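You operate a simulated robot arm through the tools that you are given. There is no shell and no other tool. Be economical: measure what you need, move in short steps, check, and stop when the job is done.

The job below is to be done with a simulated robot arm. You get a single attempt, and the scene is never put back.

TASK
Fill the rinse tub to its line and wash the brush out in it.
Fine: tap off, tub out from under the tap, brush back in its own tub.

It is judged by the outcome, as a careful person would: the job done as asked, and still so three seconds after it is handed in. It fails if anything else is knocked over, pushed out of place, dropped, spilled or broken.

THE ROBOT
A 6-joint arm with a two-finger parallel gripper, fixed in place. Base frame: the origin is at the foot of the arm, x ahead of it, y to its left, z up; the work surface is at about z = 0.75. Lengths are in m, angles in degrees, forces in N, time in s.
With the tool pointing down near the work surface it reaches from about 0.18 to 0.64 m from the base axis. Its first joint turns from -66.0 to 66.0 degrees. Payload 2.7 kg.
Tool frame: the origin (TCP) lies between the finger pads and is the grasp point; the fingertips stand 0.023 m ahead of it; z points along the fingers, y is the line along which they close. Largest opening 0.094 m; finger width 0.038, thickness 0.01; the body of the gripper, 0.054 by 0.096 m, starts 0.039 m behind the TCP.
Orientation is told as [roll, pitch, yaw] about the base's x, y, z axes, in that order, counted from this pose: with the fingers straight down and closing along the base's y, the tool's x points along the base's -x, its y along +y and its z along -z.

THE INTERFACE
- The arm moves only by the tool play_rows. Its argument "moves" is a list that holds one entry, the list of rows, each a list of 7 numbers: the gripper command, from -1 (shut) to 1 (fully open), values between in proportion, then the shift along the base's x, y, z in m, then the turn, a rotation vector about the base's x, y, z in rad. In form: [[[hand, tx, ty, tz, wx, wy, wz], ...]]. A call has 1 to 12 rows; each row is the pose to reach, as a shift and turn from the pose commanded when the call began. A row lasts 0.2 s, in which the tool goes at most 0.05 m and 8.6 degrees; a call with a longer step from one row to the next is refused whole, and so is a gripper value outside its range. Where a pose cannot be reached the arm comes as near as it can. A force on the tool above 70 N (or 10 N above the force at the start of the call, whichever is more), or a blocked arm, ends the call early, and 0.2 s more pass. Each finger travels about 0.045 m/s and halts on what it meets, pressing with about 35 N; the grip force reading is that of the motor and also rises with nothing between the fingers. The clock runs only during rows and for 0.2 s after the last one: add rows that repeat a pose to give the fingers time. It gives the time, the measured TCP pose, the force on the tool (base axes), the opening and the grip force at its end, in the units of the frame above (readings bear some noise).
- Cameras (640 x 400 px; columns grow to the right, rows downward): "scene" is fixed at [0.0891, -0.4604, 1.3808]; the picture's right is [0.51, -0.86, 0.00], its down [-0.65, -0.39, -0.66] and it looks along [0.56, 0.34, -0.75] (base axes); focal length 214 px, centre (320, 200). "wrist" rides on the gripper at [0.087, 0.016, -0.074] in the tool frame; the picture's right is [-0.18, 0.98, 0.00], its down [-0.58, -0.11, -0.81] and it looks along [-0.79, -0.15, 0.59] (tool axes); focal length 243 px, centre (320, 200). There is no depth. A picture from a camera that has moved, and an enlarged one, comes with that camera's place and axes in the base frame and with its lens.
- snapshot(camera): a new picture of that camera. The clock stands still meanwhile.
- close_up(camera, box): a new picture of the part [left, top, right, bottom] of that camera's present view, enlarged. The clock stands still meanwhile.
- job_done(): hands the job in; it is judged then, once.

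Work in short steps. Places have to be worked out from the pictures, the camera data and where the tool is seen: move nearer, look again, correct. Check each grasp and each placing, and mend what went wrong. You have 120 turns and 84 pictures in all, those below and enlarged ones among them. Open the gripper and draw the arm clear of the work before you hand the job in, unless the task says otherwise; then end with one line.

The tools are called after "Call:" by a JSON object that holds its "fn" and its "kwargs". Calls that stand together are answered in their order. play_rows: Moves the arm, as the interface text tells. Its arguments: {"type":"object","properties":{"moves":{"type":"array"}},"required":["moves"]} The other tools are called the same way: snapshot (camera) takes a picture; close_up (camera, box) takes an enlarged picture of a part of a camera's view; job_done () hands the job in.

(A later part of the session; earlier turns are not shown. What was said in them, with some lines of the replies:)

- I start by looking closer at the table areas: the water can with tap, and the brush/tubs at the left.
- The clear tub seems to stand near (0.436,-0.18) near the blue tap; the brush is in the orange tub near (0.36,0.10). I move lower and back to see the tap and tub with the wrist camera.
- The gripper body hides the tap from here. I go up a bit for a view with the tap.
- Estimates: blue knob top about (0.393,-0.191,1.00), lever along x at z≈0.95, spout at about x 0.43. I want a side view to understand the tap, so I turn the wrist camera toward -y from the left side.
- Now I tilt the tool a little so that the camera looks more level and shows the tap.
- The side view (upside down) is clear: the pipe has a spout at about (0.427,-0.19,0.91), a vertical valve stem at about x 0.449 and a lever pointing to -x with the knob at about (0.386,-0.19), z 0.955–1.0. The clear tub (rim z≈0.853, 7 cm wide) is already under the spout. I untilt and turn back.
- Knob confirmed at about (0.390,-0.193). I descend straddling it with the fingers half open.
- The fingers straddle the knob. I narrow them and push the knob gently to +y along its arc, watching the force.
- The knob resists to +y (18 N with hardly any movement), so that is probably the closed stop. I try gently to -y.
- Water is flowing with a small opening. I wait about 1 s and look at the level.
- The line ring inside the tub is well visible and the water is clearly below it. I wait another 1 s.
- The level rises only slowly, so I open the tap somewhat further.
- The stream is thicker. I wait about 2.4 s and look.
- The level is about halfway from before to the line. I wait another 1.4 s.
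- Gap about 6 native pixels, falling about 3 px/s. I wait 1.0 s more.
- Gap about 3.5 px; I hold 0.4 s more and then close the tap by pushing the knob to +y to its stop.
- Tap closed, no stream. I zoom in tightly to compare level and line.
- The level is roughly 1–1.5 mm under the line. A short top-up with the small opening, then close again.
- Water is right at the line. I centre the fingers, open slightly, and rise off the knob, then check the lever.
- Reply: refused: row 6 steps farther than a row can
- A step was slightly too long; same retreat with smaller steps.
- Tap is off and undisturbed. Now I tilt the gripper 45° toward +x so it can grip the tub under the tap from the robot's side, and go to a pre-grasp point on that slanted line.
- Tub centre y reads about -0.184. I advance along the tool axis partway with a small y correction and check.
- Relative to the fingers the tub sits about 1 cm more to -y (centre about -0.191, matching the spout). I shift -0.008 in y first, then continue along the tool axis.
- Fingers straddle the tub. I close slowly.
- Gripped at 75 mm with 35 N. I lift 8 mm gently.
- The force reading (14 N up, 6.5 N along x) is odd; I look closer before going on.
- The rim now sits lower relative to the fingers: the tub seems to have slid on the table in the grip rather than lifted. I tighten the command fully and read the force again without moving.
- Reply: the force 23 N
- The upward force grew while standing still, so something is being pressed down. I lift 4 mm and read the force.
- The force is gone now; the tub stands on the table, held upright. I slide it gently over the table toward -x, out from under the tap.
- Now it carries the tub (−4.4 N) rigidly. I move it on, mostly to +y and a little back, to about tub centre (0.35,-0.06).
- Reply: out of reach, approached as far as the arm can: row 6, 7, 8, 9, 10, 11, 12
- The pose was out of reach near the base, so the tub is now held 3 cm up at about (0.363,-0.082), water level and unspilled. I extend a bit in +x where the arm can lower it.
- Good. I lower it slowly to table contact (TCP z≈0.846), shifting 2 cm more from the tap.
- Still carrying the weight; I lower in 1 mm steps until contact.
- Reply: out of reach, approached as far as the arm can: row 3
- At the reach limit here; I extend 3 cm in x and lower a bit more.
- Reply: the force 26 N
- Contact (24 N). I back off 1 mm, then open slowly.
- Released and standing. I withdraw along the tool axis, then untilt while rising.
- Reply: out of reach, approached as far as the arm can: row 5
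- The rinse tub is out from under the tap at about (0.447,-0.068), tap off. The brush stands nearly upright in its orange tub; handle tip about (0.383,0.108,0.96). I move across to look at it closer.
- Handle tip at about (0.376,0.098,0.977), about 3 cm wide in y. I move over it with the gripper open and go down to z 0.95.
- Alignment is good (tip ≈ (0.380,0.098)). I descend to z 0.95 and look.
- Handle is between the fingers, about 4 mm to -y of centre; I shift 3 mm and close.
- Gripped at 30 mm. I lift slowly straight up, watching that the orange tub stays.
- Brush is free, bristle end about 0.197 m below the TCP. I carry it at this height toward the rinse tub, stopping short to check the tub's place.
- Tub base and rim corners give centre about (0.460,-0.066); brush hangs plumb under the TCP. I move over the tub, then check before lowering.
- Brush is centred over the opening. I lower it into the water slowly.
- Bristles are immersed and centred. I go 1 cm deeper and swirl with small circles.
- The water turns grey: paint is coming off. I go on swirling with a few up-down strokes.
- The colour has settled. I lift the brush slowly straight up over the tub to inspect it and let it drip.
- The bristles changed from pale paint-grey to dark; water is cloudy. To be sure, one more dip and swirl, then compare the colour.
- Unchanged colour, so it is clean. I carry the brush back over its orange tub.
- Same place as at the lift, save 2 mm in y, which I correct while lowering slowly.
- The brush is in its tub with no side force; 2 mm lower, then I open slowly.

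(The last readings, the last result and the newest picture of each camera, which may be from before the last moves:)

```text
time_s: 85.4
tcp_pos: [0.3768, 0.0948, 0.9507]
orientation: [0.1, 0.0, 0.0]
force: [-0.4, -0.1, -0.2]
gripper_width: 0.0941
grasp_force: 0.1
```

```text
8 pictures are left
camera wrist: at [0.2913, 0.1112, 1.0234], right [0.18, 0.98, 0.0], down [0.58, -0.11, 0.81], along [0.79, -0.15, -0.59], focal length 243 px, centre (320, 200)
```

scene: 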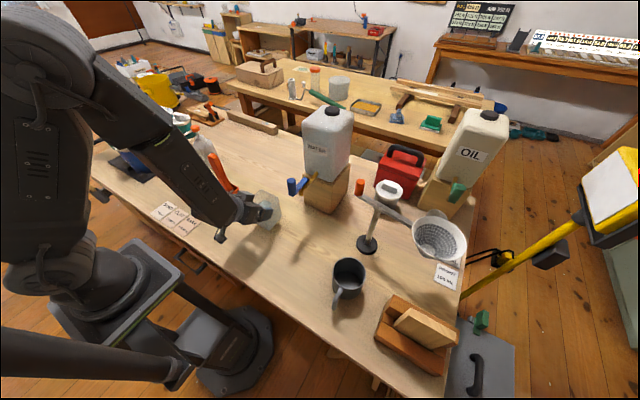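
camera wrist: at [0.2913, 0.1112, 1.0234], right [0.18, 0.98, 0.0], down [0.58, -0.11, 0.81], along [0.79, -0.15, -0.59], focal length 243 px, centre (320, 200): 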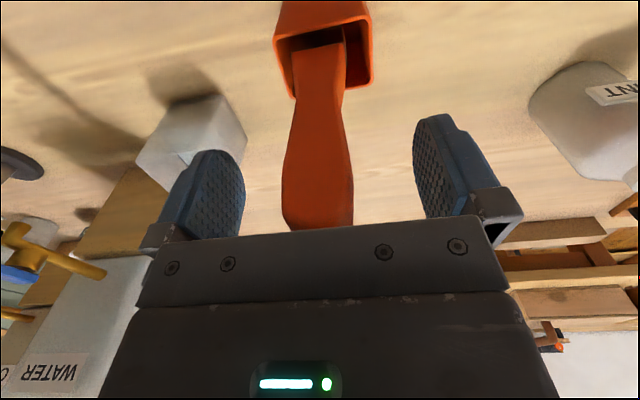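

The brush stands free in its tub. I rise straight up and draw the arm back.

Call:
{"fn": "play_rows", "kwargs": {"moves": [[[1, 0, 0, 0.025, 0, 0, 0], [1, 0, 0, 0.06, 0, 0, 0], [1, 0, 0, 0.1, 0, 0, 0], [1, 0, 0, 0.14, 0, 0, 0], [1, -0.03, -0.02, 0.17, 0, 0, 0], [1, -0.06, -0.04, 0.2, 0, 0, 0], [1, -0.09, -0.05, 0.22, 0, 0, 0]]]}}

Call:
{"fn": "snapshot", "kwargs": {"camera": "scene"}}

Call:
{"fn": "close_up", "kwargs": {"camera": "scene", "box": [190, 130, 350, 250]}}

Call:
{"fn": "close_up", "kwargs": {"camera": "scene", "box": [260, 160, 330, 230]}}

```text
time_s: 87.0
tcp_pos: [0.2876, 0.0469, 1.1682]
orientation: [0.0, 0.0, 0.0]
force: [-0.1, 0.0, 0.5]
gripper_width: 0.0939
grasp_force: 0.0
```

```text
7 pictures are left
```

scene: 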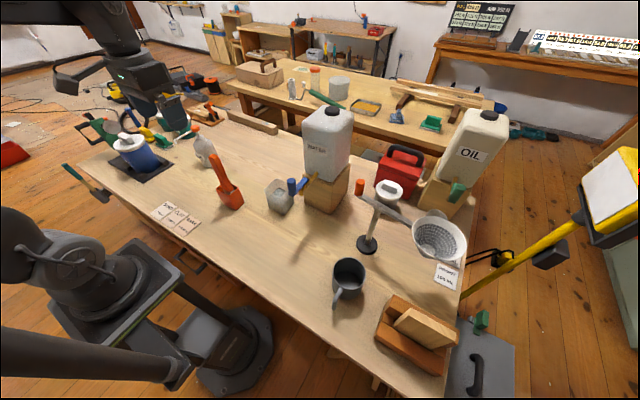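

```text
3.33 times, centred on (270, 190) of scene
camera zoom: at [0.0891, -0.4604, 1.3808], right [0.51, -0.86, 0.0], down [-0.65, -0.39, -0.66], along [0.56, 0.34, -0.75], focal length 715 px, centre (487, 233)
```

zoom: 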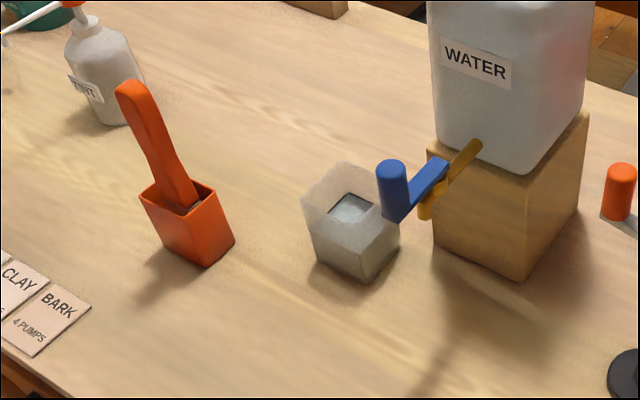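

```text
5.71 times, centred on (295, 195) of scene
camera zoom: at [0.0891, -0.4604, 1.3808], right [0.51, -0.86, 0.0], down [-0.65, -0.39, -0.66], along [0.56, 0.34, -0.75], focal length 1226 px, centre (463, 229)
```

zoom: 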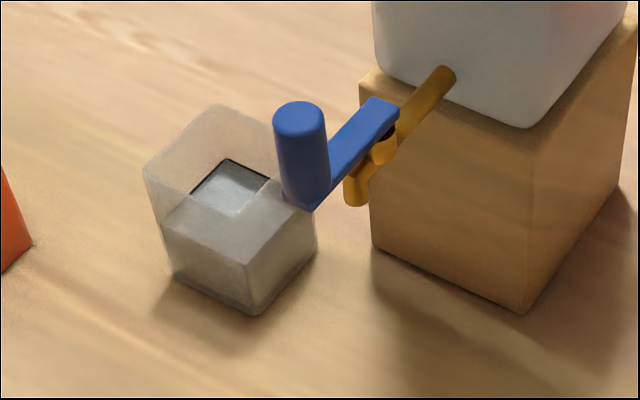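

Everything is in order: tap off with no drip, tub upright and clear of the spout with the water at its line, brush in its orange tub, nothing else disturbed. I hand it in.

Call:
{"fn": "job_done", "kwargs": {}}

```text
The job is handed in.
```

The rinse tub was filled to its line and the brush washed out in it; the tap is off, the tub stands clear of the tap, and the brush is back in its own tub.
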